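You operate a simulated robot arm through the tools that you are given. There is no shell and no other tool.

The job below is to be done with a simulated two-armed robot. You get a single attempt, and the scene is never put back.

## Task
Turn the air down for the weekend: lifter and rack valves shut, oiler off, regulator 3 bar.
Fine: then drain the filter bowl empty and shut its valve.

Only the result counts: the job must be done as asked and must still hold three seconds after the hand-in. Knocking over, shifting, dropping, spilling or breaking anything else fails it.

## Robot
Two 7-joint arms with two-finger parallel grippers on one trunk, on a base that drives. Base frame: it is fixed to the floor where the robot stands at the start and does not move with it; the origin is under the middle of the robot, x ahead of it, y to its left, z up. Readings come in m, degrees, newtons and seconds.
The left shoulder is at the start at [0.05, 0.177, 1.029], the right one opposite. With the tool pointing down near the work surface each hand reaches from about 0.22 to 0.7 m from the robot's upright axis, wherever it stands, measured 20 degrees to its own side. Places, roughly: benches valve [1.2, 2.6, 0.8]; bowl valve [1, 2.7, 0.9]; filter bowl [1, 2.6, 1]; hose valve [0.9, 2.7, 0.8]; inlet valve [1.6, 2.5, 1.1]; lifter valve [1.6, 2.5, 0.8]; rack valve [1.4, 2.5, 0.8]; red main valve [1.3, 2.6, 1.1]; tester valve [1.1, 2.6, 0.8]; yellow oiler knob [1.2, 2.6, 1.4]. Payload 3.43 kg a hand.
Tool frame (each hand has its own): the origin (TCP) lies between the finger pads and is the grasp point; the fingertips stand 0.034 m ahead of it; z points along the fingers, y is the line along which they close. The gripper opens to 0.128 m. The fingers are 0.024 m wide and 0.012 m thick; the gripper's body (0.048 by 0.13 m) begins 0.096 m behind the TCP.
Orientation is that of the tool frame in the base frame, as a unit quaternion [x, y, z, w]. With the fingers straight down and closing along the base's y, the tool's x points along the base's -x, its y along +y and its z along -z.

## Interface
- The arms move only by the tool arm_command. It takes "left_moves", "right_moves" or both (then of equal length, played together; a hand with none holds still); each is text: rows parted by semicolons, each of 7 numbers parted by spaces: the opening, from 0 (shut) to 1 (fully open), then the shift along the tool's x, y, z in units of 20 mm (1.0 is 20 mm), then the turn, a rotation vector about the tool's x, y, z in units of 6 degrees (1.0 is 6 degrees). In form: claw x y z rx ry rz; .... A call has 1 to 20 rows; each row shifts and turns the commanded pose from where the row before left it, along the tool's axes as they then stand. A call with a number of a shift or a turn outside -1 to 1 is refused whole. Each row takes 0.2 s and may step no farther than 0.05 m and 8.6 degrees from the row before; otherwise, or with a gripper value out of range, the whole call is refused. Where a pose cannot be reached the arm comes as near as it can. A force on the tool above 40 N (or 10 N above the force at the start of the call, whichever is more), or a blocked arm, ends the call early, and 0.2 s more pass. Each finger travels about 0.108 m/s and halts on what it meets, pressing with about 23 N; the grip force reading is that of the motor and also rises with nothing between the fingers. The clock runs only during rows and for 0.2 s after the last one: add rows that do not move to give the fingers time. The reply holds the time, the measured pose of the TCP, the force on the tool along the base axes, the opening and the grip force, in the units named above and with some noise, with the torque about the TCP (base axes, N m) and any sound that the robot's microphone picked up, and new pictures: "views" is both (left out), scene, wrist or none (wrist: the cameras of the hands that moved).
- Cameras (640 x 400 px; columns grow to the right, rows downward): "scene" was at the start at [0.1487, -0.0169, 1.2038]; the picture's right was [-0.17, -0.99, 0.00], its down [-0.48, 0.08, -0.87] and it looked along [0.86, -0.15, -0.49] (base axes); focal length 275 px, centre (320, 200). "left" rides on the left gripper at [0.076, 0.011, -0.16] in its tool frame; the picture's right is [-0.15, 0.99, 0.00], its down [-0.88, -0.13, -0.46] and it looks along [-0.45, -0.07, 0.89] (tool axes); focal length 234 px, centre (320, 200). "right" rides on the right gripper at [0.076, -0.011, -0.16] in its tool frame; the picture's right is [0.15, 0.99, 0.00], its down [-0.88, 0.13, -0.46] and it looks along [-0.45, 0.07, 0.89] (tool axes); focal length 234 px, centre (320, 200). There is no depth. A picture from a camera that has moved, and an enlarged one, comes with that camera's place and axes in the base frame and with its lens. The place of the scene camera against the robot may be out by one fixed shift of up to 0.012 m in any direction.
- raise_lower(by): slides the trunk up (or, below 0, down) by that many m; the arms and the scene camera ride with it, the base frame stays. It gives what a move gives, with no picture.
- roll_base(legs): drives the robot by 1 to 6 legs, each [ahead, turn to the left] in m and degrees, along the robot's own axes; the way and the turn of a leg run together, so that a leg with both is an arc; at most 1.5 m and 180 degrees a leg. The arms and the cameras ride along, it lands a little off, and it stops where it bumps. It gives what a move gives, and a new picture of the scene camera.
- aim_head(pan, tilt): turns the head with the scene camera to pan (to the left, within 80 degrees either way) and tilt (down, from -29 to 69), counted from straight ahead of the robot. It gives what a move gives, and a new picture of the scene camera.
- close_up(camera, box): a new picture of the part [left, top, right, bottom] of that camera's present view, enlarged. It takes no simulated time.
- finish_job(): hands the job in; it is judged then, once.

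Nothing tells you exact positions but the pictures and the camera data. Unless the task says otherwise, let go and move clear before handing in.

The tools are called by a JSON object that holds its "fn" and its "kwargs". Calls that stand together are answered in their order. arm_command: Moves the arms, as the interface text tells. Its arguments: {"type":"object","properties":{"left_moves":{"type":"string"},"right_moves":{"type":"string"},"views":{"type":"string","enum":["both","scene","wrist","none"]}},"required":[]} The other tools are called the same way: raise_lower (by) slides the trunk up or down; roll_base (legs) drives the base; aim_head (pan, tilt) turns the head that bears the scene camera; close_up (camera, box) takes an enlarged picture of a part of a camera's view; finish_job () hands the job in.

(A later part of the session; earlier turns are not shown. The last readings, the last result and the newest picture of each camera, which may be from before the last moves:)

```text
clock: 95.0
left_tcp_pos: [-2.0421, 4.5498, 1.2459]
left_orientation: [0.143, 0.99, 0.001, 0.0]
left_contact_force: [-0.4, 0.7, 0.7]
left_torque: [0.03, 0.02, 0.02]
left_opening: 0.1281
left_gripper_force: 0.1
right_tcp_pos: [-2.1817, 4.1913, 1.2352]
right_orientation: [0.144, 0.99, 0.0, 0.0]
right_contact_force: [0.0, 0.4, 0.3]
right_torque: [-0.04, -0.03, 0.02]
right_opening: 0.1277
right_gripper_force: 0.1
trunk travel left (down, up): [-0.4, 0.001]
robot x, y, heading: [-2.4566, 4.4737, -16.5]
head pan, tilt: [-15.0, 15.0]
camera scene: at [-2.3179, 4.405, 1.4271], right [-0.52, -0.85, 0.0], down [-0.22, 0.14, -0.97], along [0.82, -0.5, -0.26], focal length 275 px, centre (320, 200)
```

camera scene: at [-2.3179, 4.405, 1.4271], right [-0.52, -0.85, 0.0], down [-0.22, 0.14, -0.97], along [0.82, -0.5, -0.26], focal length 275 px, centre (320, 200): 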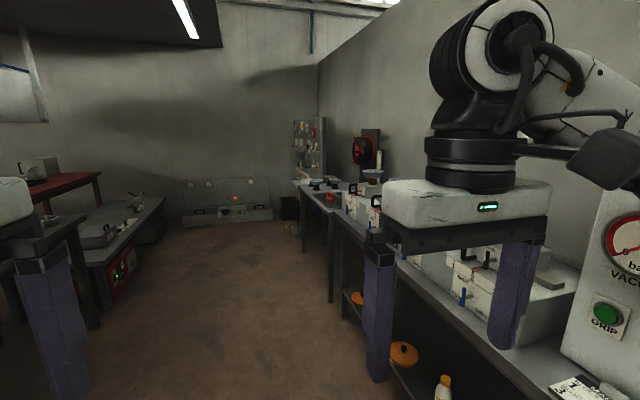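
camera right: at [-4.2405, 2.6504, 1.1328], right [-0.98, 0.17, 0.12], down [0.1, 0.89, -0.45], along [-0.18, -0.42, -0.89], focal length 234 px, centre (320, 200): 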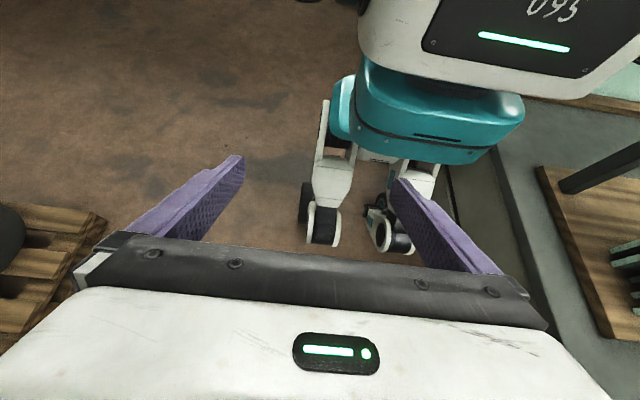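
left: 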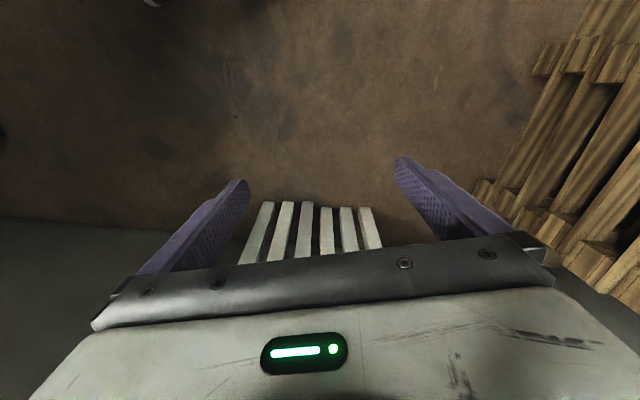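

The panel's expected position projects onto the board at the far end of the bench. I'll zoom in on it.

{"fn": "close_up", "kwargs": {"camera": "scene", "box": [240, 90, 400, 190]}}

{"fn": "close_up", "kwargs": {"camera": "scene", "box": [280, 110, 344, 150]}}

```text
4.00 times, centred on (320, 140) of scene
camera zoom: at [-2.3179, 4.405, 1.4271], right [-0.52, -0.85, 0.0], down [-0.22, 0.14, -0.97], along [0.82, -0.5, -0.26], focal length 1098 px, centre (320, 440)
```

zoom: 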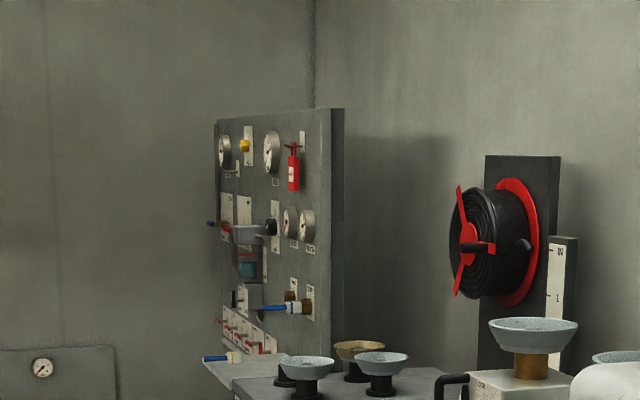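

```text
10.00 times, centred on (312, 130) of scene
camera zoom: at [-2.3179, 4.405, 1.4271], right [-0.52, -0.85, 0.0], down [-0.22, 0.14, -0.97], along [0.82, -0.5, -0.26], focal length 2746 px, centre (400, 900)
```

zoom: 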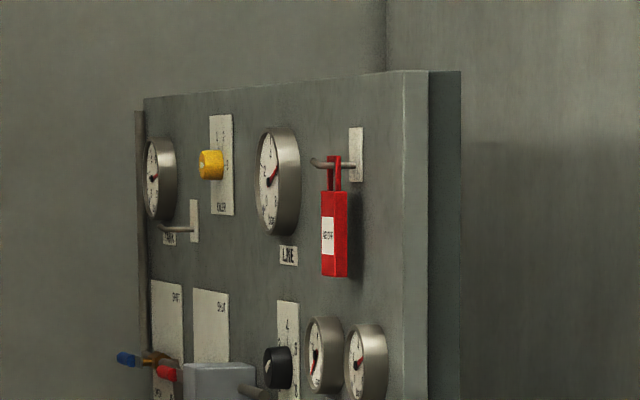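

The board with gauges, yellow oiler knob, black regulator knob and a row of valves at the bottom is our panel. I'll drive along the corridor nearer to it.

{"fn": "roll_base", "kwargs": {"legs": [[1.5, 2], [1.3, 0]]}}

{"fn": "aim_head", "kwargs": {"pan": -45, "tilt": 15}}

```text
clock: 108.6
left_tcp_pos: [0.6662, 3.8533, 1.2458]
left_orientation: [0.123, 0.992, 0.0, 0.001]
left_contact_force: [-0.2, -0.3, 0.0]
left_torque: [-0.03, 0.03, -0.02]
left_opening: 0.128
left_gripper_force: 0.0
right_tcp_pos: [0.5409, 3.4886, 1.2359]
right_orientation: [0.123, 0.992, 0.0, -0.001]
right_contact_force: [-0.2, -0.3, 0.1]
right_torque: [0.0, 0.0, 0.02]
right_opening: 0.1281
right_gripper_force: 0.1
trunk travel left (down, up): [-0.4, 0.001]
robot x, y, heading: [0.2577, 3.7612, -14.5]
head pan, tilt: [-15.0, 15.0]
camera scene: at [0.3964, 3.6969, 1.4271], right [-0.49, -0.87, 0.0], down [-0.23, 0.13, -0.97], along [0.84, -0.47, -0.26], focal length 275 px, centre (320, 200)
```

scene: 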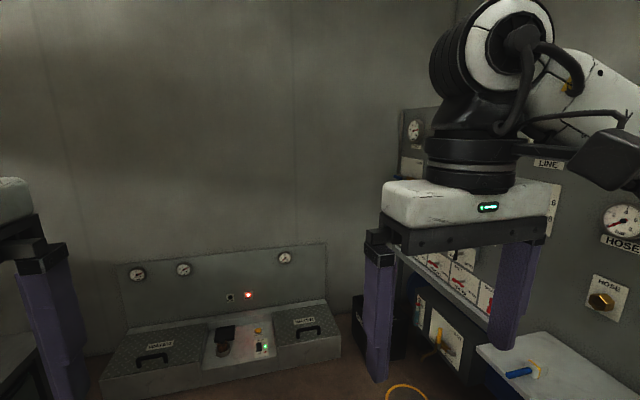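

```text
clock: 109.5
left_tcp_pos: [0.6655, 3.8537, 1.2456]
left_orientation: [0.124, 0.992, 0.0, 0.001]
left_contact_force: [-0.4, 0.3, 0.7]
left_torque: [0.0, -0.02, -0.04]
left_opening: 0.1282
left_gripper_force: 0.0
right_tcp_pos: [0.5416, 3.4876, 1.2356]
right_orientation: [0.123, 0.992, 0.0, 0.001]
right_contact_force: [1.1, -0.1, -0.6]
right_torque: [-0.01, 0.03, 0.0]
right_opening: 0.1277
right_gripper_force: 0.1
trunk travel left (down, up): [-0.4, 0.001]
robot x, y, heading: [0.2579, 3.7586, -14.3]
head pan, tilt: [-45.0, 15.0]
camera scene: at [0.3627, 3.6622, 1.4271], right [-0.86, -0.52, 0.0], down [-0.13, 0.22, -0.97], along [0.5, -0.83, -0.26], focal length 275 px, centre (320, 200)
```

scene: 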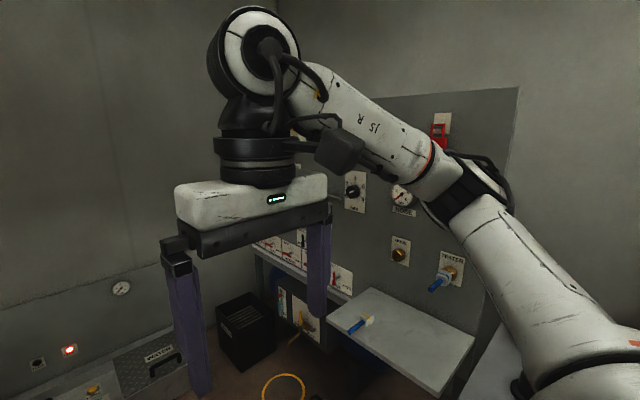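

The panel is to my front right, with labelled gauges and a low shelf with a blue lever. I'll drive on 0.75 m and turn to face the panel.

{"fn": "roll_base", "kwargs": {"legs": [[0.8, 0], [0, -91]]}}

{"fn": "aim_head", "kwargs": {"pan": 0, "tilt": 20}}

```text
clock: 117.7
left_tcp_pos: [1.1061, 3.1529, 1.2463]
left_orientation: [0.795, 0.606, 0.0, 0.0]
left_contact_force: [-0.8, -0.6, 0.0]
left_torque: [0.01, 0.02, 0.01]
left_opening: 0.128
left_gripper_force: 0.0
right_tcp_pos: [0.7439, 3.2875, 1.2362]
right_orientation: [0.796, 0.606, 0.0, 0.0]
right_contact_force: [-0.6, -0.3, 0.9]
right_torque: [0.0, -0.01, 0.01]
right_opening: 0.128
right_gripper_force: 0.1
trunk travel left (down, up): [-0.4, 0.001]
robot x, y, heading: [1.0242, 3.5602, -105.3]
head pan, tilt: [-45.0, 15.0]
camera scene: at [0.9133, 3.4493, 1.4271], right [-0.49, 0.87, 0.0], down [0.23, 0.13, -0.97], along [-0.84, -0.48, -0.26], focal length 275 px, centre (320, 200)
```

scene: 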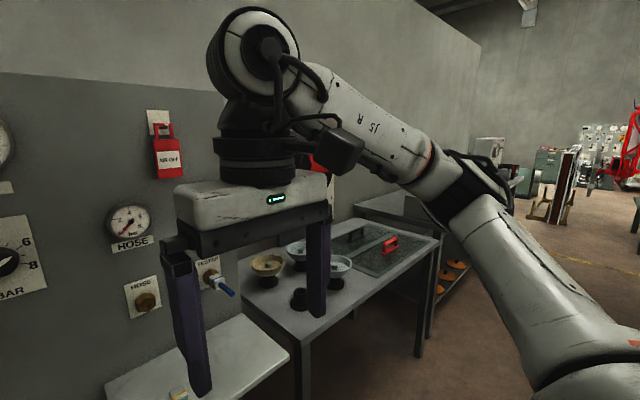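

```text
clock: 118.8
left_tcp_pos: [1.1062, 3.1534, 1.2465]
left_orientation: [0.796, 0.606, 0.0, 0.0]
left_contact_force: [-0.1, 0.2, -0.2]
left_torque: [-0.02, -0.02, 0.03]
left_opening: 0.128
left_gripper_force: 0.0
right_tcp_pos: [0.7436, 3.2874, 1.2357]
right_orientation: [0.796, 0.605, 0.001, 0.0]
right_contact_force: [-0.3, 0.9, 0.1]
right_torque: [0.05, 0.02, -0.01]
right_opening: 0.128
right_gripper_force: 0.1
trunk travel left (down, up): [-0.4, 0.001]
robot x, y, heading: [1.0279, 3.564, -105.3]
head pan, tilt: [0.0, 20.0]
camera scene: at [0.9698, 3.4056, 1.419], right [-0.96, 0.27, 0.0], down [0.09, 0.33, -0.94], along [-0.25, -0.91, -0.34], focal length 275 px, centre (320, 200)
```

scene: 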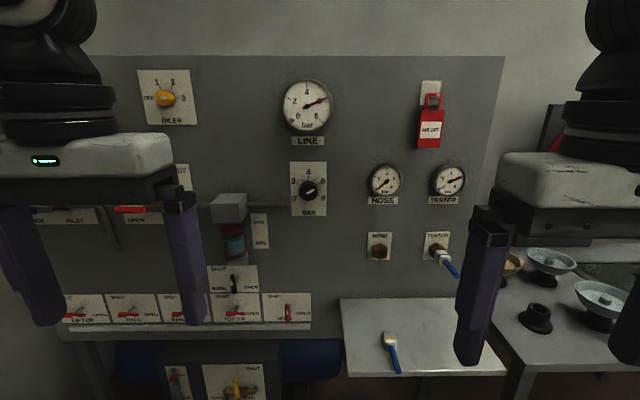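

I'm facing the panel: oiler knob top left, line gauge, black regulator knob, filter bowl and the valve row below. I'll zoom into the parts.

{"fn": "close_up", "kwargs": {"camera": "scene", "box": [30, 240, 350, 400]}}

{"fn": "close_up", "kwargs": {"camera": "scene", "box": [180, 140, 340, 240]}}

{"fn": "close_up", "kwargs": {"camera": "scene", "box": [120, 50, 360, 200]}}

{"fn": "close_up", "kwargs": {"camera": "scene", "box": [180, 240, 340, 340]}}

```text
2.00 times, centred on (190, 320) of scene
camera zoom: at [0.9698, 3.4056, 1.419], right [-0.96, 0.27, 0.0], down [0.09, 0.33, -0.94], along [-0.25, -0.91, -0.34], focal length 549 px, centre (580, -40)
```

zoom: 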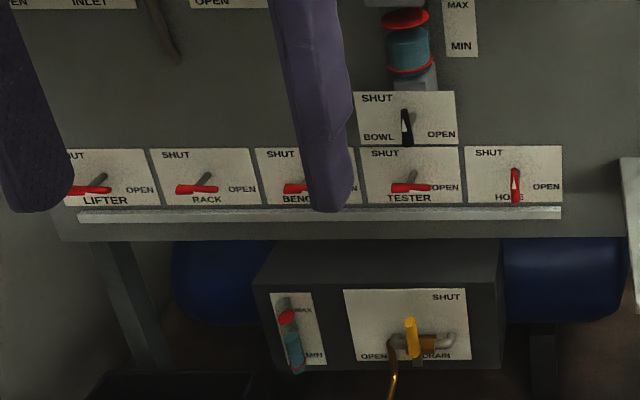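

```text
4.00 times, centred on (260, 190) of scene
camera zoom: at [0.9698, 3.4056, 1.419], right [-0.96, 0.27, 0.0], down [0.09, 0.33, -0.94], along [-0.25, -0.91, -0.34], focal length 1098 px, centre (560, 240)
```

zoom: 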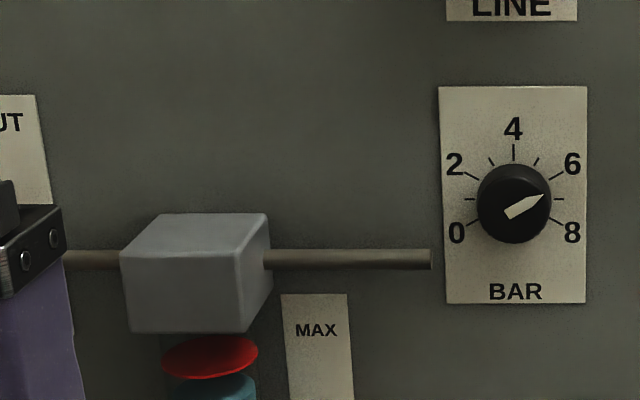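

```text
2.67 times, centred on (240, 125) of scene
camera zoom: at [0.9698, 3.4056, 1.419], right [-0.96, 0.27, 0.0], down [0.09, 0.33, -0.94], along [-0.25, -0.91, -0.34], focal length 732 px, centre (533, 400)
```

zoom: 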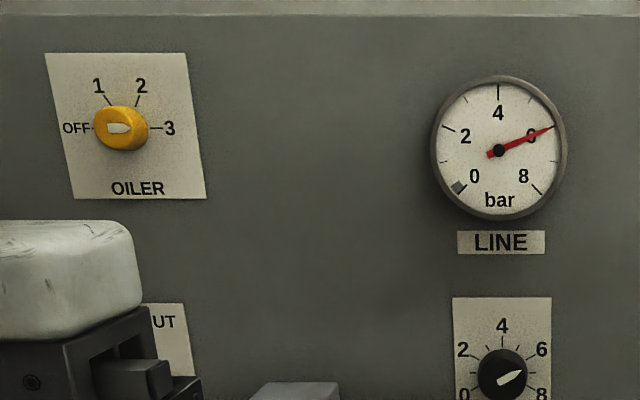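

```text
4.00 times, centred on (260, 290) of scene
camera zoom: at [0.9698, 3.4056, 1.419], right [-0.96, 0.27, 0.0], down [0.09, 0.33, -0.94], along [-0.25, -0.91, -0.34], focal length 1098 px, centre (560, -160)
```

zoom: 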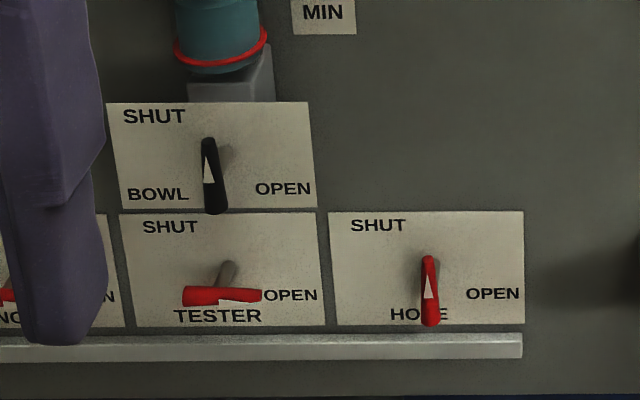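

The labels are clear: lever up = SHUT, right = OPEN; lifter and rack are open, bowl is shut; regulator near 6–7, oiler not clearly off. I'll shift the robot a little east and closer so both arms can reach everything from one stand.

{"fn": "roll_base", "kwargs": {"legs": [[0, 47], [0.36, 0], [0, -46]]}}

{"fn": "aim_head", "kwargs": {"pan": 10, "tilt": 30}}

```text
clock: 125.3
left_tcp_pos: [1.3096, 2.8547, 1.2465]
left_orientation: [0.786, 0.618, 0.0, 0.001]
left_contact_force: [-0.5, -0.2, 0.5]
left_torque: [0.01, 0.03, 0.0]
left_opening: 0.128
left_gripper_force: 0.1
right_tcp_pos: [0.9447, 2.9756, 1.2359]
right_orientation: [0.786, 0.618, 0.0, -0.001]
right_contact_force: [0.0, 0.3, 0.3]
right_torque: [0.0, -0.01, 0.0]
right_opening: 0.128
right_gripper_force: 0.0
trunk travel left (down, up): [-0.4, 0.001]
robot x, y, heading: [1.2152, 3.265, -103.5]
head pan, tilt: [0.0, 20.0]
camera scene: at [1.1656, 3.1019, 1.419], right [-0.97, 0.23, 0.0], down [0.08, 0.33, -0.94], along [-0.22, -0.91, -0.34], focal length 275 px, centre (320, 200)
```

scene: 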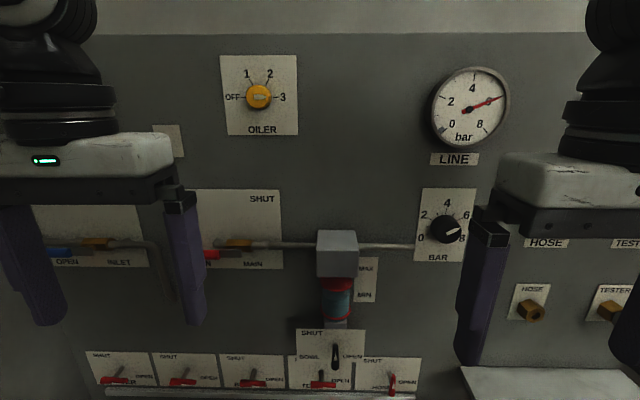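

```text
clock: 126.0
left_tcp_pos: [1.3116, 2.8523, 1.247]
left_orientation: [0.786, 0.618, 0.0, 0.001]
left_contact_force: [0.9, 0.5, 0.2]
left_torque: [0.01, 0.01, 0.01]
left_opening: 0.128
left_gripper_force: 0.0
right_tcp_pos: [0.9433, 2.9759, 1.2363]
right_orientation: [0.786, 0.619, 0.001, -0.001]
right_contact_force: [-0.2, 0.5, -0.3]
right_torque: [0.0, -0.02, 0.0]
right_opening: 0.1282
right_gripper_force: 0.1
trunk travel left (down, up): [-0.4, 0.001]
robot x, y, heading: [1.2144, 3.2669, -103.5]
head pan, tilt: [10.0, 30.0]
camera scene: at [1.1821, 3.1022, 1.403], right [-1.0, 0.06, 0.0], down [0.03, 0.5, -0.87], along [-0.05, -0.86, -0.5], focal length 275 px, centre (320, 200)
```

scene: 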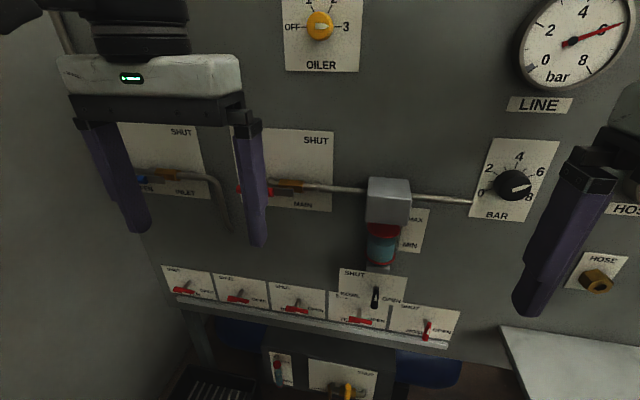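

I'm close now; robot stands at [1.21, 3.27] facing the panel. I'll take zooms here, then lower the trunk and take them again for depth.

{"fn": "close_up", "kwargs": {"camera": "scene", "box": [150, 240, 470, 400]}}

{"fn": "close_up", "kwargs": {"camera": "scene", "box": [260, 0, 580, 200]}}

{"fn": "close_up", "kwargs": {"camera": "scene", "box": [320, 160, 480, 260]}}

{"fn": "raise_lower", "kwargs": {"by": -0.2}}

```text
2.00 times, centred on (310, 320) of scene
camera zoom: at [1.1821, 3.1022, 1.403], right [-1.0, 0.06, 0.0], down [0.03, 0.5, -0.87], along [-0.05, -0.86, -0.5], focal length 549 px, centre (340, -40)
```

zoom: 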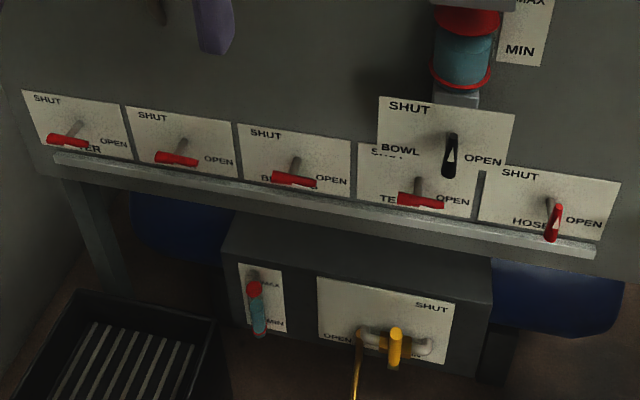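

```text
2.00 times, centred on (420, 100) of scene
camera zoom: at [1.1821, 3.1022, 1.403], right [-1.0, 0.06, 0.0], down [0.03, 0.5, -0.87], along [-0.05, -0.86, -0.5], focal length 549 px, centre (120, 400)
```

zoom: 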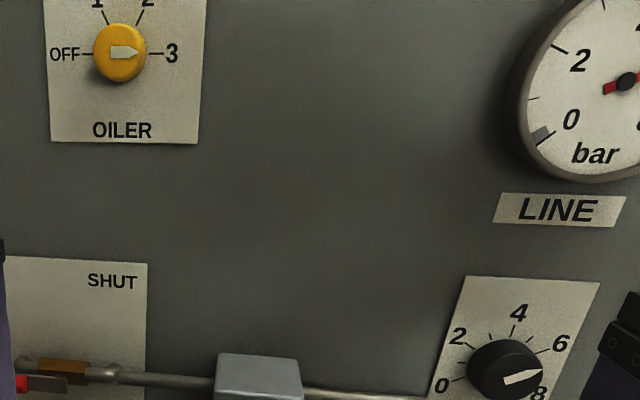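

```text
4.00 times, centred on (400, 210) of scene
camera zoom: at [1.1821, 3.1022, 1.403], right [-1.0, 0.06, 0.0], down [0.03, 0.5, -0.87], along [-0.05, -0.86, -0.5], focal length 1098 px, centre (0, 160)
```

zoom: 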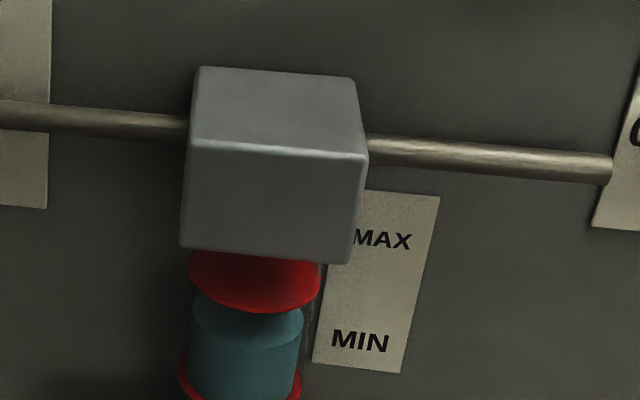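

```text
clock: 128.2
left_tcp_pos: [1.3101, 2.8542, 1.0465]
left_orientation: [0.786, 0.618, 0.0, 0.0]
left_contact_force: [0.3, -0.5, 0.4]
left_torque: [0.04, 0.02, -0.05]
left_opening: 0.1279
left_gripper_force: 0.0
right_tcp_pos: [0.9433, 2.9752, 1.036]
right_orientation: [0.786, 0.618, 0.0, 0.0]
right_contact_force: [0.1, 0.0, 0.1]
right_torque: [-0.01, 0.02, 0.01]
right_opening: 0.128
right_gripper_force: 0.1
trunk travel left (down, up): [-0.2, 0.201]
robot x, y, heading: [1.2154, 3.2606, -103.5]
head pan, tilt: [10.0, 30.0]
```

Trunk is lowered by 0.2. I'll take matching zooms from here for depth.

{"fn": "close_up", "kwargs": {"camera": "scene", "box": [0, 0, 640, 400]}}

{"fn": "close_up", "kwargs": {"camera": "scene", "box": [130, 140, 450, 340]}}

```text
1.00 times, centred on (320, 200) of scene (not enlarged: the box is as wide or as high as the picture)
camera zoom: at [1.1821, 3.1022, 1.203], right [-1.0, 0.06, 0.0], down [0.03, 0.5, -0.87], along [-0.05, -0.86, -0.5], focal length 275 px, centre (320, 200)
```

zoom: 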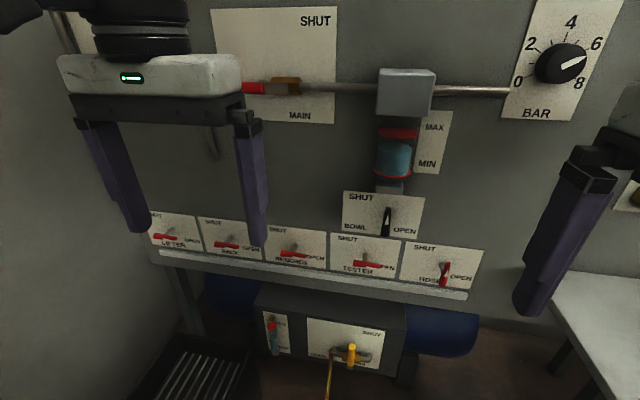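

```text
2.00 times, centred on (290, 240) of scene
camera zoom: at [1.1821, 3.1022, 1.203], right [-1.0, 0.06, 0.0], down [0.03, 0.5, -0.87], along [-0.05, -0.86, -0.5], focal length 549 px, centre (380, 120)
```

zoom: 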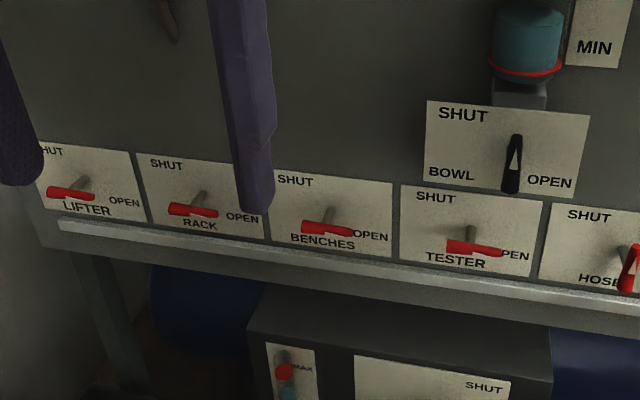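

Stereo puts the lifter lever at about [1.549, 2.507, 0.763], rack at [1.381, 2.554, 0.765], bowl lever [1.04, 2.70, 0.92], panel face about 34 mm behind the levers. I'll zoom on my own fingers to calibrate the scene camera's offset.

{"fn": "close_up", "kwargs": {"camera": "scene", "box": [60, 100, 300, 250]}}

{"fn": "close_up", "kwargs": {"camera": "scene", "box": [500, 120, 640, 320]}}

{"fn": "close_up", "kwargs": {"camera": "left", "box": [0, 0, 640, 400]}}

{"fn": "close_up", "kwargs": {"camera": "right", "box": [0, 0, 640, 400]}}

```text
2.67 times, centred on (180, 175) of scene
camera zoom: at [1.1821, 3.1022, 1.203], right [-1.0, 0.06, 0.0], down [0.03, 0.5, -0.87], along [-0.05, -0.86, -0.5], focal length 732 px, centre (693, 267)
```

zoom: 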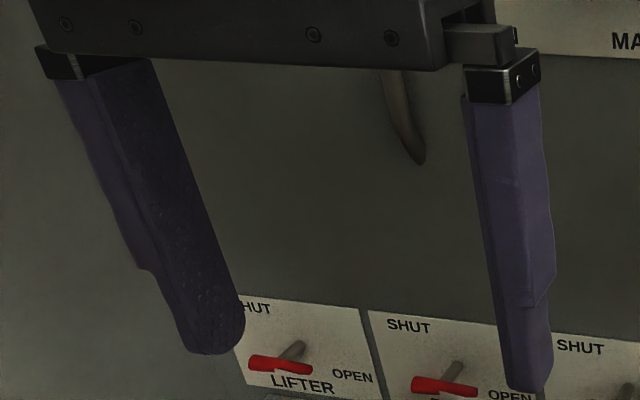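

```text
2.00 times, centred on (570, 220) of scene
camera zoom: at [1.1821, 3.1022, 1.203], right [-1.0, 0.06, 0.0], down [0.03, 0.5, -0.87], along [-0.05, -0.86, -0.5], focal length 549 px, centre (-180, 160)
```

zoom: 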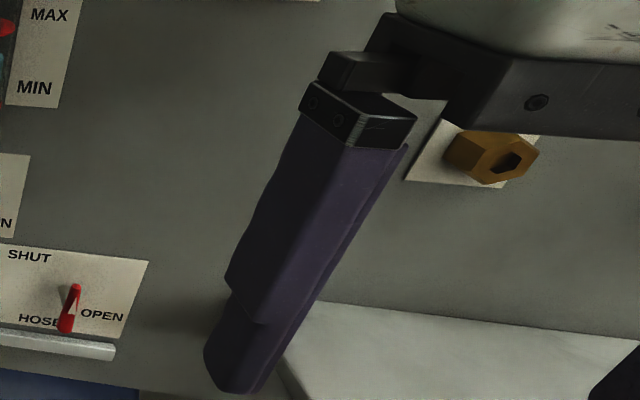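

```text
1.00 times, centred on (320, 200) of left (not enlarged: the box is as wide or as high as the picture)
camera zoom: at [1.3397, 2.9247, 1.2052], right [0.93, -0.37, 0.0], down [-0.33, -0.82, 0.46], along [-0.17, -0.42, -0.89], focal length 234 px, centre (320, 200)
```

zoom: 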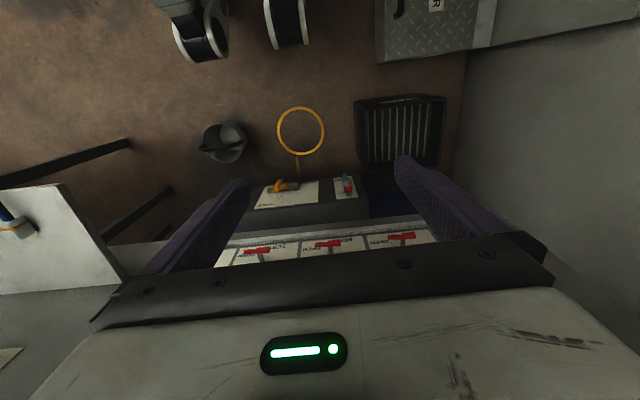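

```text
1.00 times, centred on (320, 200) of right (not enlarged: the box is as wide or as high as the picture)
camera zoom: at [0.9514, 3.0522, 1.1971], right [1.0, -0.09, 0.0], down [-0.08, -0.89, 0.46], along [-0.04, -0.45, -0.89], focal length 234 px, centre (320, 200)
```

zoom: 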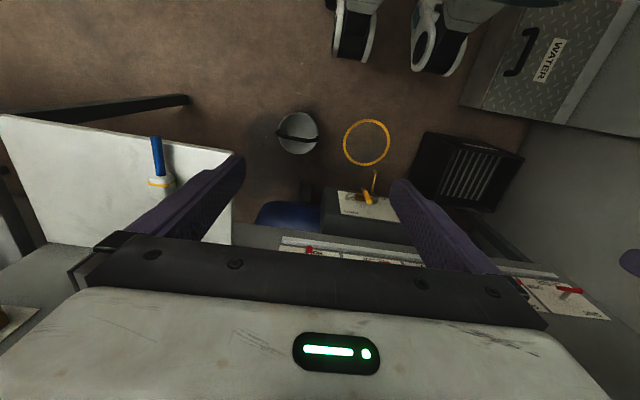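

Calibration with my fingers and the wrist cameras agrees: rack lever at e≈[1.391, 2.548, 0.757], lifter at about [1.561, 2.506, 0.757], panel facing along heading 75°. I'll bring the left hand down in front of the rack valve and tip it to point at the panel.

{"fn": "arm_command", "kwargs": {"left_moves": "1 -0.43 0.52 0.965 0 0 0.0155;1 -0.43 0.52 0.965 0 0 0.0155;1 -0.43 0.52 0.965 0 0 0.0155;1 -0.43 0.52 0.965 0 0 0.0155;1 -0.43 0.52 0.965 0 0 0.0155;1 -0.43 0.52 0.965 0 0 0.0155;1 -0.43 0.52 0.965 0 0 0.0155;1 -0.43 0.52 0.965 0 0 0.0155;1 -0.43 0.52 0.965 0 0 0.0155;1 -0.43 0.52 0.965 0 0 0.0155;1 -0.43 0.52 0.965 0 0 0.0155;1 -0.43 0.52 0.965 0 0 0.0155;1 -0.43 0.52 0.965 0 0 0.0155;1 -0.43 0.52 0.965 0 0 0.0155;1 -0.43 0.52 0.965 0 0 0.0155", "views": "none"}}

{"fn": "arm_command", "kwargs": {"left_moves": "1 0 0 0 0 -1 0;1 0 0 0 0 -1 0;1 0 0 0 0 -1 0;1 0 0 0 0 -1 0;1 0 0 0 0 -1 0;1 0 0 0 0 -1 0;1 0 0 0 0 -1 0;1 0 0 0 0 -1 0;1 0 0 0 0 -1 0;1 0 0 0 0 -1 0;1 0 0 0 0 -1 0;1 0 0 0 0 -1 0;1 0 0 0 0 -1 0;1 0 0 0 0 -1 0;1 0 0 0 0 -1 0", "views": "both"}}

```text
clock: 131.4
left_tcp_pos: [1.4302, 2.6896, 0.7593]
left_orientation: [0.793, 0.609, -0.001, 0.001]
left_contact_force: [0.2, -0.1, 0.2]
left_torque: [-0.01, 0.02, 0.0]
left_opening: 0.1278
left_gripper_force: 0.1
right_tcp_pos: [0.9436, 2.9753, 1.0365]
right_orientation: [0.786, 0.618, 0.0, 0.0]
right_contact_force: [1.6, -0.3, 0.0]
right_torque: [0.03, 0.01, 0.04]
right_opening: 0.1278
right_gripper_force: 0.1
trunk travel left (down, up): [-0.2, 0.201]
robot x, y, heading: [1.2154, 3.2626, -103.5]
head pan, tilt: [10.0, 30.0]
```

```text
clock: 134.6
left_tcp_pos: [1.43, 2.6905, 0.7559]
left_orientation: [-0.561, -0.43, 0.561, -0.432]
left_contact_force: [-0.4, 0.2, 0.1]
left_torque: [0.02, -0.02, 0.0]
left_opening: 0.1281
left_gripper_force: 0.0
right_tcp_pos: [0.9438, 2.9747, 1.0362]
right_orientation: [0.786, 0.619, 0.0, 0.0]
right_contact_force: [0.1, -0.2, -0.7]
right_torque: [0.0, -0.01, 0.0]
right_opening: 0.1281
right_gripper_force: 0.1
trunk travel left (down, up): [-0.2, 0.201]
robot x, y, heading: [1.2179, 3.2603, -103.3]
head pan, tilt: [10.0, 30.0]
camera scene: at [1.182, 3.1021, 1.2029], right [-1.0, 0.06, 0.0], down [0.03, 0.5, -0.87], along [-0.05, -0.86, -0.5], focal length 275 px, centre (320, 200)
camera left: at [1.4825, 2.841, 0.6796], right [0.96, -0.25, 0.15], down [-0.01, 0.48, 0.88], along [-0.29, -0.84, 0.45], focal length 234 px, centre (320, 200)
```

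scene: 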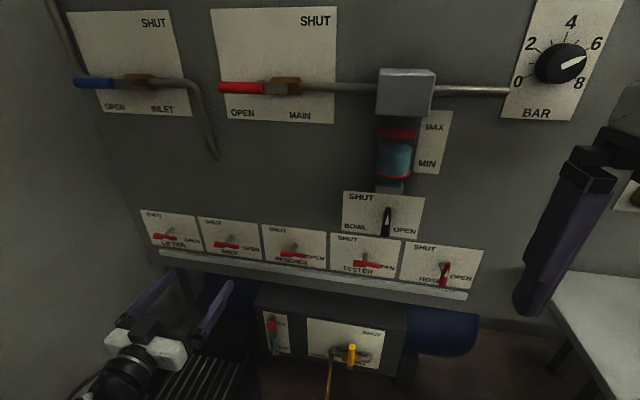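
left: 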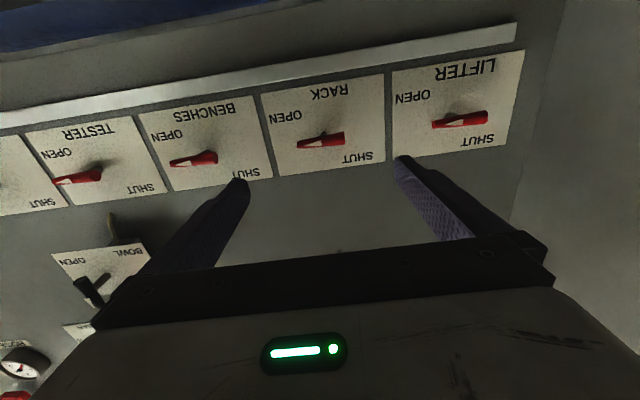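

The left hand now points at the panel and its camera shows every lever clearly (rack lever at about z 0.75). I'll roll the hand 90° so the fingers close vertically, with the opening reduced.

{"fn": "arm_command", "kwargs": {"left_moves": "0.4 0 0 0 0 0 1;0.4 0 0 0 0 0 1;0.4 0 0 0 0 0 1;0.4 0 0 0 0 0 1;0.4 0 0 0 0 0 1;0.4 0 0 0 0 0 1;0.4 0 0 0 0 0 1;0.4 0 0 0 0 0 1;0.4 0 0 0 0 0 1;0.4 0 0 0 0 0 1;0.4 0 0 0 0 0 1;0.4 0 0 0 0 0 1;0.4 0 0 0 0 0 1;0.4 0 0 0 0 0 1;0.4 0 0 0 0 0 1", "views": "both"}}

```text
clock: 137.8
left_tcp_pos: [1.4295, 2.6894, 0.757]
left_orientation: [0.7, -0.092, -0.091, 0.702]
left_contact_force: [-0.4, -0.1, -0.3]
left_torque: [0.0, 0.0, 0.01]
left_opening: 0.0511
left_gripper_force: 0.1
right_tcp_pos: [0.9451, 2.9757, 1.0373]
right_orientation: [0.786, 0.618, -0.001, 0.0]
right_contact_force: [0.9, -0.5, 0.4]
right_torque: [-0.01, 0.0, 0.05]
right_opening: 0.1279
right_gripper_force: 0.0
trunk travel left (down, up): [-0.2, 0.201]
robot x, y, heading: [1.2164, 3.2602, -103.1]
head pan, tilt: [10.0, 30.0]
camera scene: at [1.1821, 3.1022, 1.2029], right [-1.0, 0.06, 0.0], down [0.03, 0.5, -0.87], along [-0.05, -0.86, -0.5], focal length 275 px, centre (320, 200)
camera left: at [1.5444, 2.8242, 0.7678], right [-0.14, 0.04, 0.99], down [-0.73, 0.67, -0.13], along [-0.66, -0.74, -0.07], focal length 234 px, centre (320, 200)
```

scene: 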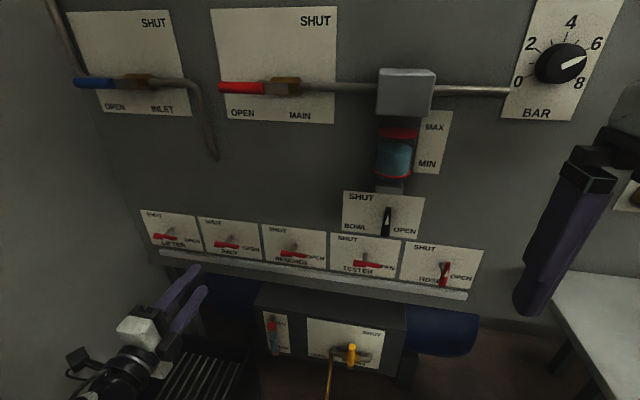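
left: 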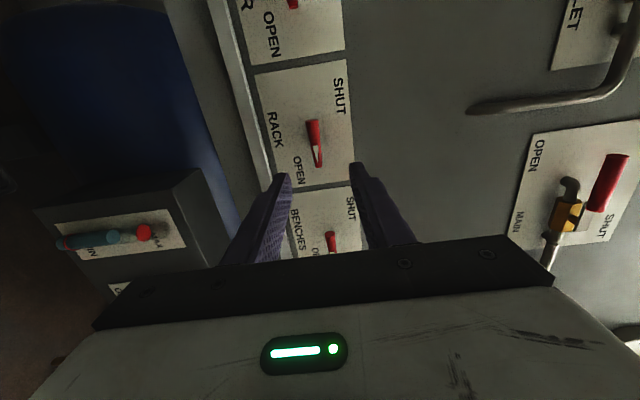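

The rack lever is between the fingers' lines: e≈0.688, z≈0.749. I'll advance the hand about 0.13 m so the fingers straddle the lever.

{"fn": "arm_command", "kwargs": {"left_moves": "0.4 0.02 -0.057 0.93 0 0 0;0.4 0.02 -0.057 0.93 0 0 0;0.4 0.02 -0.057 0.93 0 0 0;0.4 0.02 -0.057 0.93 0 0 0;0.4 0.02 -0.057 0.93 0 0 0;0.4 0.02 -0.057 0.93 0 0 0;0.4 0.02 -0.057 0.92 0 0 0;0.4 0 0 0 0 0 0", "views": "both"}}

```text
clock: 139.6
left_tcp_pos: [1.3993, 2.565, 0.7492]
left_orientation: [0.701, -0.091, -0.092, 0.701]
left_contact_force: [0.1, 0.4, 0.1]
left_torque: [0.01, 0.03, 0.0]
left_opening: 0.0514
left_gripper_force: 0.0
right_tcp_pos: [0.9436, 2.9757, 1.0352]
right_orientation: [0.786, 0.619, 0.0, -0.001]
right_contact_force: [-0.5, -0.2, 0.0]
right_torque: [0.02, -0.04, 0.02]
right_opening: 0.1281
right_gripper_force: 0.1
trunk travel left (down, up): [-0.2, 0.201]
robot x, y, heading: [1.2133, 3.2648, -103.6]
head pan, tilt: [10.0, 30.0]
camera scene: at [1.1821, 3.1021, 1.2029], right [-1.0, 0.06, 0.0], down [0.03, 0.5, -0.87], along [-0.05, -0.86, -0.5], focal length 275 px, centre (320, 200)
camera left: at [1.5137, 2.699, 0.7587], right [-0.14, 0.04, 0.99], down [-0.73, 0.67, -0.13], along [-0.66, -0.74, -0.07], focal length 234 px, centre (320, 200)
```

scene: 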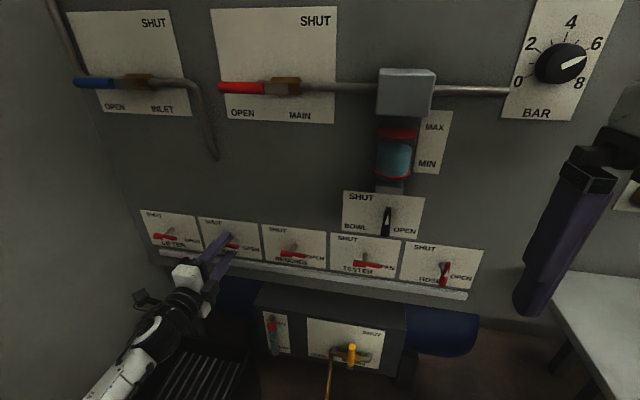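
left: 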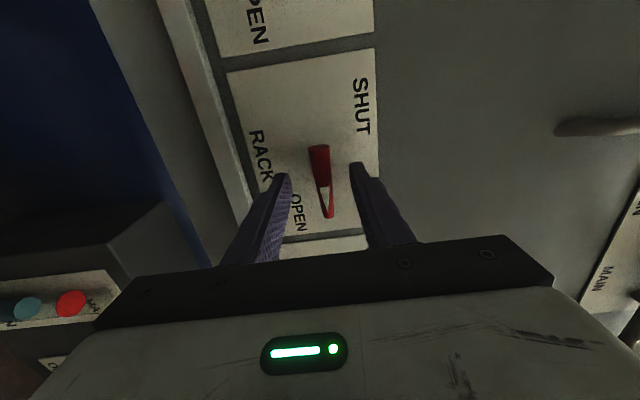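

The fingers straddle the rack lever, tips near its depth. I'll advance 5 mm more and close on it.

{"fn": "arm_command", "kwargs": {"left_moves": "0.4 0 0 0.25 0 0 0;0.2 0 0 0 0 0 0;0 0 0 0 0 0 0;0 0 0 0 0 0 0;0 0 0 0 0 0 0", "views": "both"}}

```text
clock: 140.8
left_tcp_pos: [1.3986, 2.56, 0.7526]
left_orientation: [0.699, -0.091, -0.092, 0.703]
left_contact_force: [1.9, -6.8, 11.6]
left_torque: [-0.19, 0.01, -0.5]
left_opening: 0.0164
left_gripper_force: 45.0
right_tcp_pos: [0.9447, 2.977, 1.0359]
right_orientation: [0.786, 0.619, 0.0, 0.002]
right_contact_force: [-0.4, 0.3, 0.2]
right_torque: [0.01, 0.0, 0.0]
right_opening: 0.1281
right_gripper_force: 0.0
trunk travel left (down, up): [-0.2, 0.201]
robot x, y, heading: [1.2159, 3.2598, -103.3]
head pan, tilt: [10.0, 30.0]
camera scene: at [1.1818, 3.1028, 1.2031], right [-1.0, 0.06, 0.0], down [0.03, 0.5, -0.87], along [-0.05, -0.86, -0.5], focal length 275 px, centre (320, 200)
camera left: at [1.5127, 2.6938, 0.7613], right [-0.14, 0.04, 0.99], down [-0.73, 0.67, -0.13], along [-0.67, -0.74, -0.06], focal length 234 px, centre (320, 200)
```

scene: 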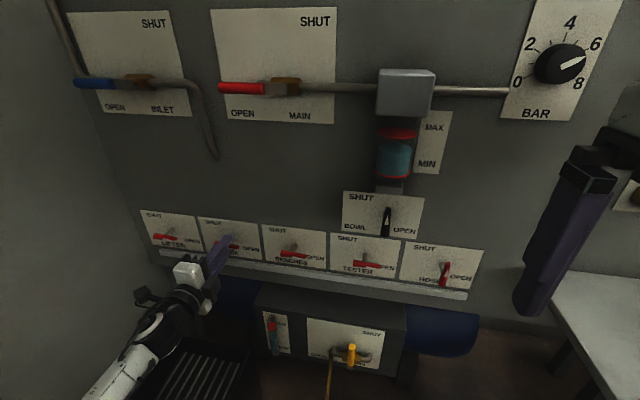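
left: 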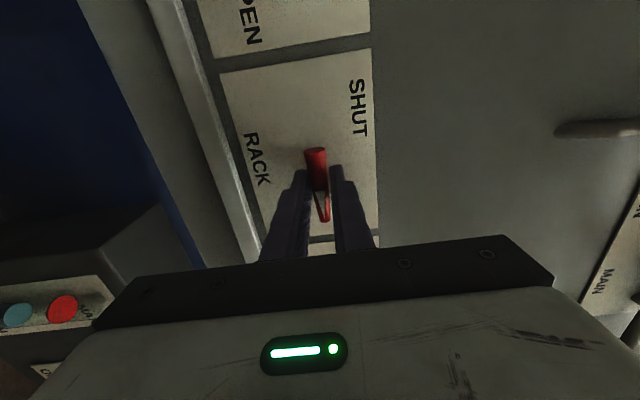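

The lever is gripped (16 mm) and pushes the hand up slightly, so the pivot is 3–4 mm higher. I'll relieve that and turn the first 48° counter-clockwise.

{"fn": "arm_command", "kwargs": {"left_moves": "0 0 0.2 0 0 0 0;0 0 0 0 0 0 -1;0 0 0 0 0 0 -1;0 0 0 0 0 0 -1;0 0 0 0 0 0 -1;0 0 0 0 0 0 -1;0 0 0 0 0 0 -1;0 0 0 0 0 0 -1;0 0 0 0 0 0 -1", "views": "both"}}

```text
clock: 142.8
left_tcp_pos: [1.3986, 2.5588, 0.7546]
left_orientation: [0.676, 0.203, -0.37, 0.604]
left_contact_force: [6.0, -7.7, 9.7]
left_torque: [0.7, -0.26, 0.87]
left_opening: 0.0168
left_gripper_force: 45.4
right_tcp_pos: [0.945, 2.9754, 1.0371]
right_orientation: [0.786, 0.618, 0.0, 0.0]
right_contact_force: [1.2, -0.2, -0.7]
right_torque: [-0.03, 0.03, 0.01]
right_opening: 0.128
right_gripper_force: 0.1
trunk travel left (down, up): [-0.2, 0.201]
robot x, y, heading: [1.2161, 3.2616, -103.5]
head pan, tilt: [10.0, 30.0]
camera scene: at [1.1823, 3.1025, 1.203], right [-1.0, 0.06, 0.0], down [0.03, 0.5, -0.87], along [-0.05, -0.86, -0.5], focal length 275 px, centre (320, 200)
camera left: at [1.4973, 2.6979, 0.7048], right [0.62, -0.16, 0.77], down [-0.55, 0.62, 0.57], along [-0.57, -0.77, 0.29], focal length 234 px, centre (320, 200)
```

scene: 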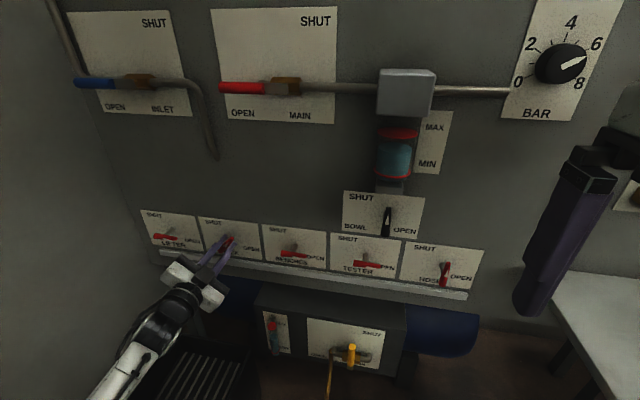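
left: 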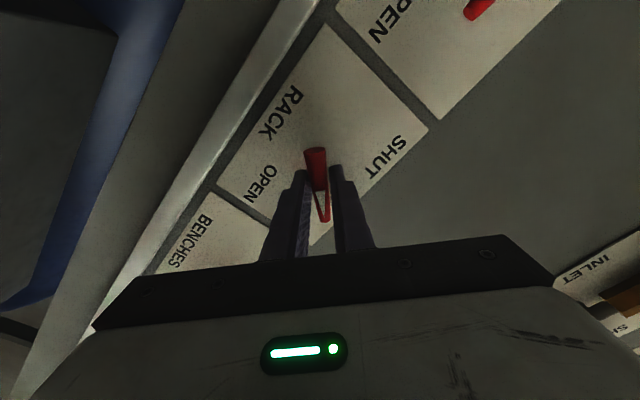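

The lever turns with the hand. I'll turn the remaining 42°.

{"fn": "arm_command", "kwargs": {"left_moves": "0 0 0 0 0 0 -1;0 0 0 0 0 0 -1;0 0 0 0 0 0 -1;0 0 0 0 0 0 -1;0 0 0 0 0 0 -1;0 0 0 0 0 0 -1;0 0 0 0 0 0 -1", "views": "both"}}

```text
clock: 144.4
left_tcp_pos: [1.4015, 2.5578, 0.7569]
left_orientation: [-0.556, -0.432, 0.562, -0.434]
left_contact_force: [18.8, -6.7, 11.7]
left_torque: [0.66, -0.36, 0.23]
left_opening: 0.0167
left_gripper_force: 44.7
right_tcp_pos: [0.9447, 2.9768, 1.0359]
right_orientation: [0.786, 0.618, -0.002, 0.0]
right_contact_force: [0.3, 0.0, 0.8]
right_torque: [0.0, -0.03, 0.02]
right_opening: 0.128
right_gripper_force: 0.0
trunk travel left (down, up): [-0.2, 0.201]
robot x, y, heading: [1.2179, 3.2647, -103.4]
head pan, tilt: [10.0, 30.0]
camera scene: at [1.183, 3.1029, 1.2031], right [-1.0, 0.06, 0.0], down [0.03, 0.5, -0.87], along [-0.05, -0.86, -0.5], focal length 275 px, centre (320, 200)
camera left: at [1.4529, 2.7093, 0.6784], right [0.96, -0.25, 0.14], down [-0.01, 0.48, 0.88], along [-0.29, -0.84, 0.46], focal length 234 px, centre (320, 200)
```

scene: 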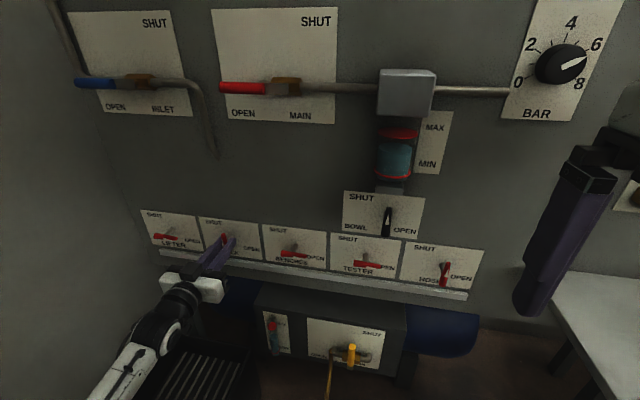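
left: 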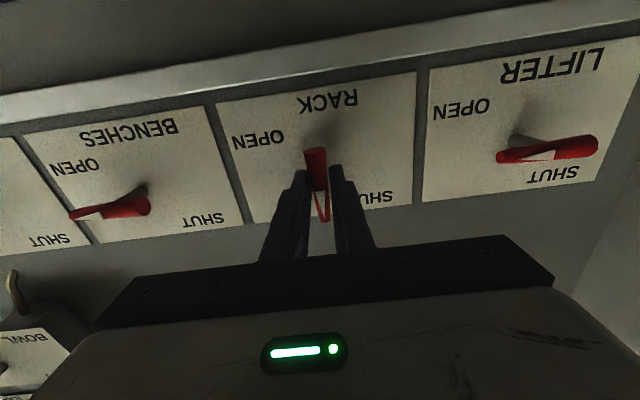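

The rack lever now points up to SHUT. I'll open the fingers and back straight out, then check.

{"fn": "arm_command", "kwargs": {"left_moves": "0.2 0 0 0 0 0 0;0.35 0 0 0 0 0 0;0.35 0 0 -0.5 0 0 0;0.35 0 0 -1 0 0 0;0.35 0 0 -1 0 0 0;0.35 0 0 -1 0 0 0;0.35 0 0 -1 0 0 0;0.35 0 0 -1 0 0 0;0.35 0 0 -1 0 0 0", "views": "both"}}

```text
clock: 146.4
left_tcp_pos: [1.4319, 2.6847, 0.7528]
left_orientation: [-0.56, -0.431, 0.561, -0.432]
left_contact_force: [0.0, -0.3, 0.5]
left_torque: [-0.01, 0.02, 0.0]
left_opening: 0.0446
left_gripper_force: 0.0
right_tcp_pos: [0.9443, 2.9757, 1.0368]
right_orientation: [0.786, 0.619, 0.0, 0.0]
right_contact_force: [-0.3, -0.3, -0.5]
right_torque: [-0.04, 0.0, -0.04]
right_opening: 0.1282
right_gripper_force: 0.0
trunk travel left (down, up): [-0.2, 0.201]
robot x, y, heading: [1.2137, 3.258, -103.5]
head pan, tilt: [10.0, 30.0]
camera scene: at [1.1821, 3.1022, 1.2029], right [-1.0, 0.06, 0.0], down [0.03, 0.5, -0.87], along [-0.05, -0.86, -0.5], focal length 275 px, centre (320, 200)
camera left: at [1.4841, 2.836, 0.6767], right [0.96, -0.25, 0.15], down [-0.01, 0.48, 0.88], along [-0.29, -0.84, 0.45], focal length 234 px, centre (320, 200)
```

scene: 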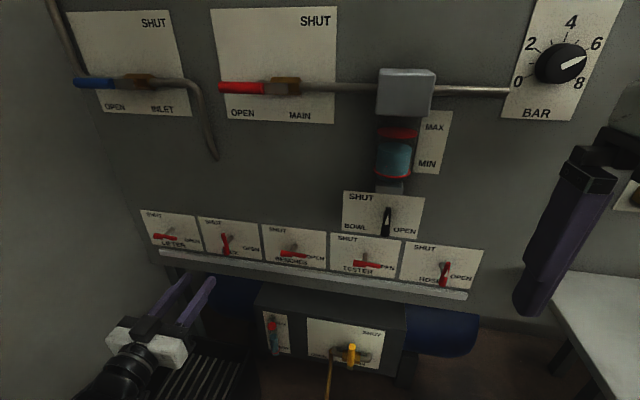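
left: 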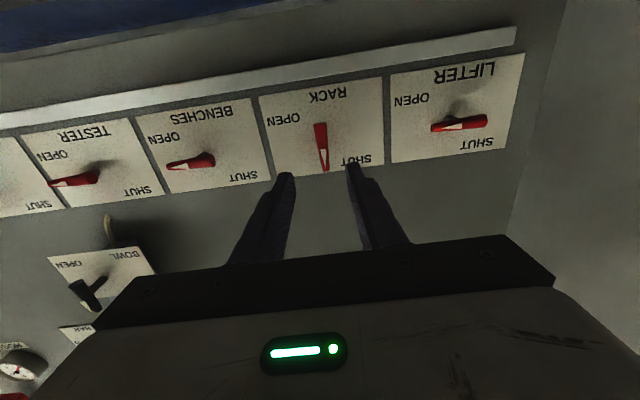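

Rack valve is shut, the lever vertical like the hose valve's. Next I'll move the left hand 0.177 m east to the lifter valve and roll it back to close vertically.

{"fn": "arm_command", "kwargs": {"left_moves": "0.4 -0.02 0.885 0 0 0 0;0.4 -0.02 0.885 0 0 0 0;0.4 -0.02 0.885 0 0 0 0;0.4 -0.02 0.885 0 0 0 0;0.4 -0.02 0.885 0 0 0 0;0.4 -0.02 0.885 0 0 0 0;0.4 -0.02 0.885 0 0 0 0;0.4 -0.02 0.885 0 0 0 0;0.4 -0.02 0.885 0 0 0 0;0.4 -0.02 0.885 0 0 0 0", "views": "none"}}

{"fn": "arm_command", "kwargs": {"left_moves": "0.4 0 0 0 0 0 1;0.4 0 0 0 0 0 1;0.4 0 0 0 0 0 1;0.4 0 0 0 0 0 1;0.4 0 0 0 0 0 1;0.4 0 0 0 0 0 1;0.4 0 0 0 0 0 1;0.4 0 0 0 0 0 1;0.4 0 0 0 0 0 1;0.4 0 0 0 0 0 1;0.4 0 0 0 0 0 1;0.4 0 0 0 0 0 1;0.4 0 0 0 0 0 1;0.4 0 0 0 0 0 1;0.4 0 0 0 0 0 1", "views": "both"}}

```text
clock: 148.6
left_tcp_pos: [1.6036, 2.6391, 0.7571]
left_orientation: [-0.56, -0.431, 0.561, -0.431]
left_contact_force: [0.5, 0.7, 0.5]
left_torque: [0.01, -0.02, 0.02]
left_opening: 0.0509
left_gripper_force: 0.1
right_tcp_pos: [0.9435, 2.9762, 1.0363]
right_orientation: [0.786, 0.618, -0.001, 0.0]
right_contact_force: [0.0, 0.5, 0.3]
right_torque: [0.01, 0.01, 0.01]
right_opening: 0.128
right_gripper_force: 0.0
trunk travel left (down, up): [-0.2, 0.201]
robot x, y, heading: [1.2178, 3.2645, -103.3]
head pan, tilt: [10.0, 30.0]
```

```text
clock: 151.8
left_tcp_pos: [1.6021, 2.6386, 0.7579]
left_orientation: [0.7, -0.092, -0.092, 0.702]
left_contact_force: [0.0, 0.3, -0.5]
left_torque: [0.01, -0.01, -0.01]
left_opening: 0.0512
left_gripper_force: 0.1
right_tcp_pos: [0.9447, 2.9757, 1.0351]
right_orientation: [0.786, 0.619, 0.0, 0.001]
right_contact_force: [0.3, -0.5, 0.6]
right_torque: [0.0, 0.03, -0.04]
right_opening: 0.1279
right_gripper_force: 0.0
trunk travel left (down, up): [-0.2, 0.201]
robot x, y, heading: [1.2172, 3.2609, -103.5]
head pan, tilt: [10.0, 30.0]
camera scene: at [1.1821, 3.1022, 1.2029], right [-1.0, 0.06, 0.0], down [0.03, 0.5, -0.87], along [-0.05, -0.86, -0.5], focal length 275 px, centre (320, 200)
camera left: at [1.7175, 2.7736, 0.7679], right [-0.14, 0.04, 0.99], down [-0.73, 0.67, -0.13], along [-0.66, -0.74, -0.07], focal length 234 px, centre (320, 200)
```

scene: 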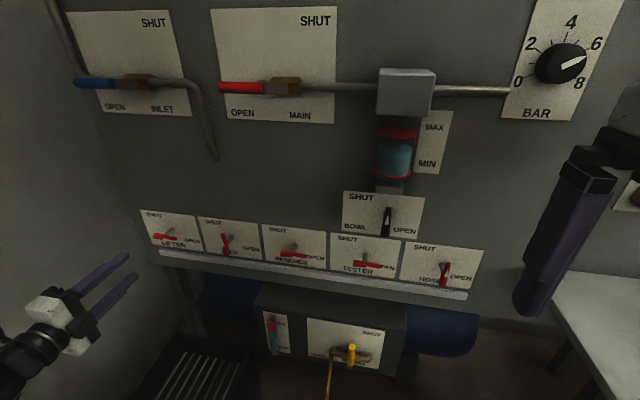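
left: 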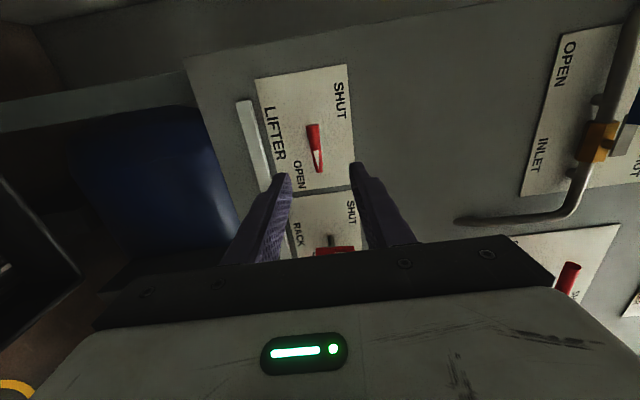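

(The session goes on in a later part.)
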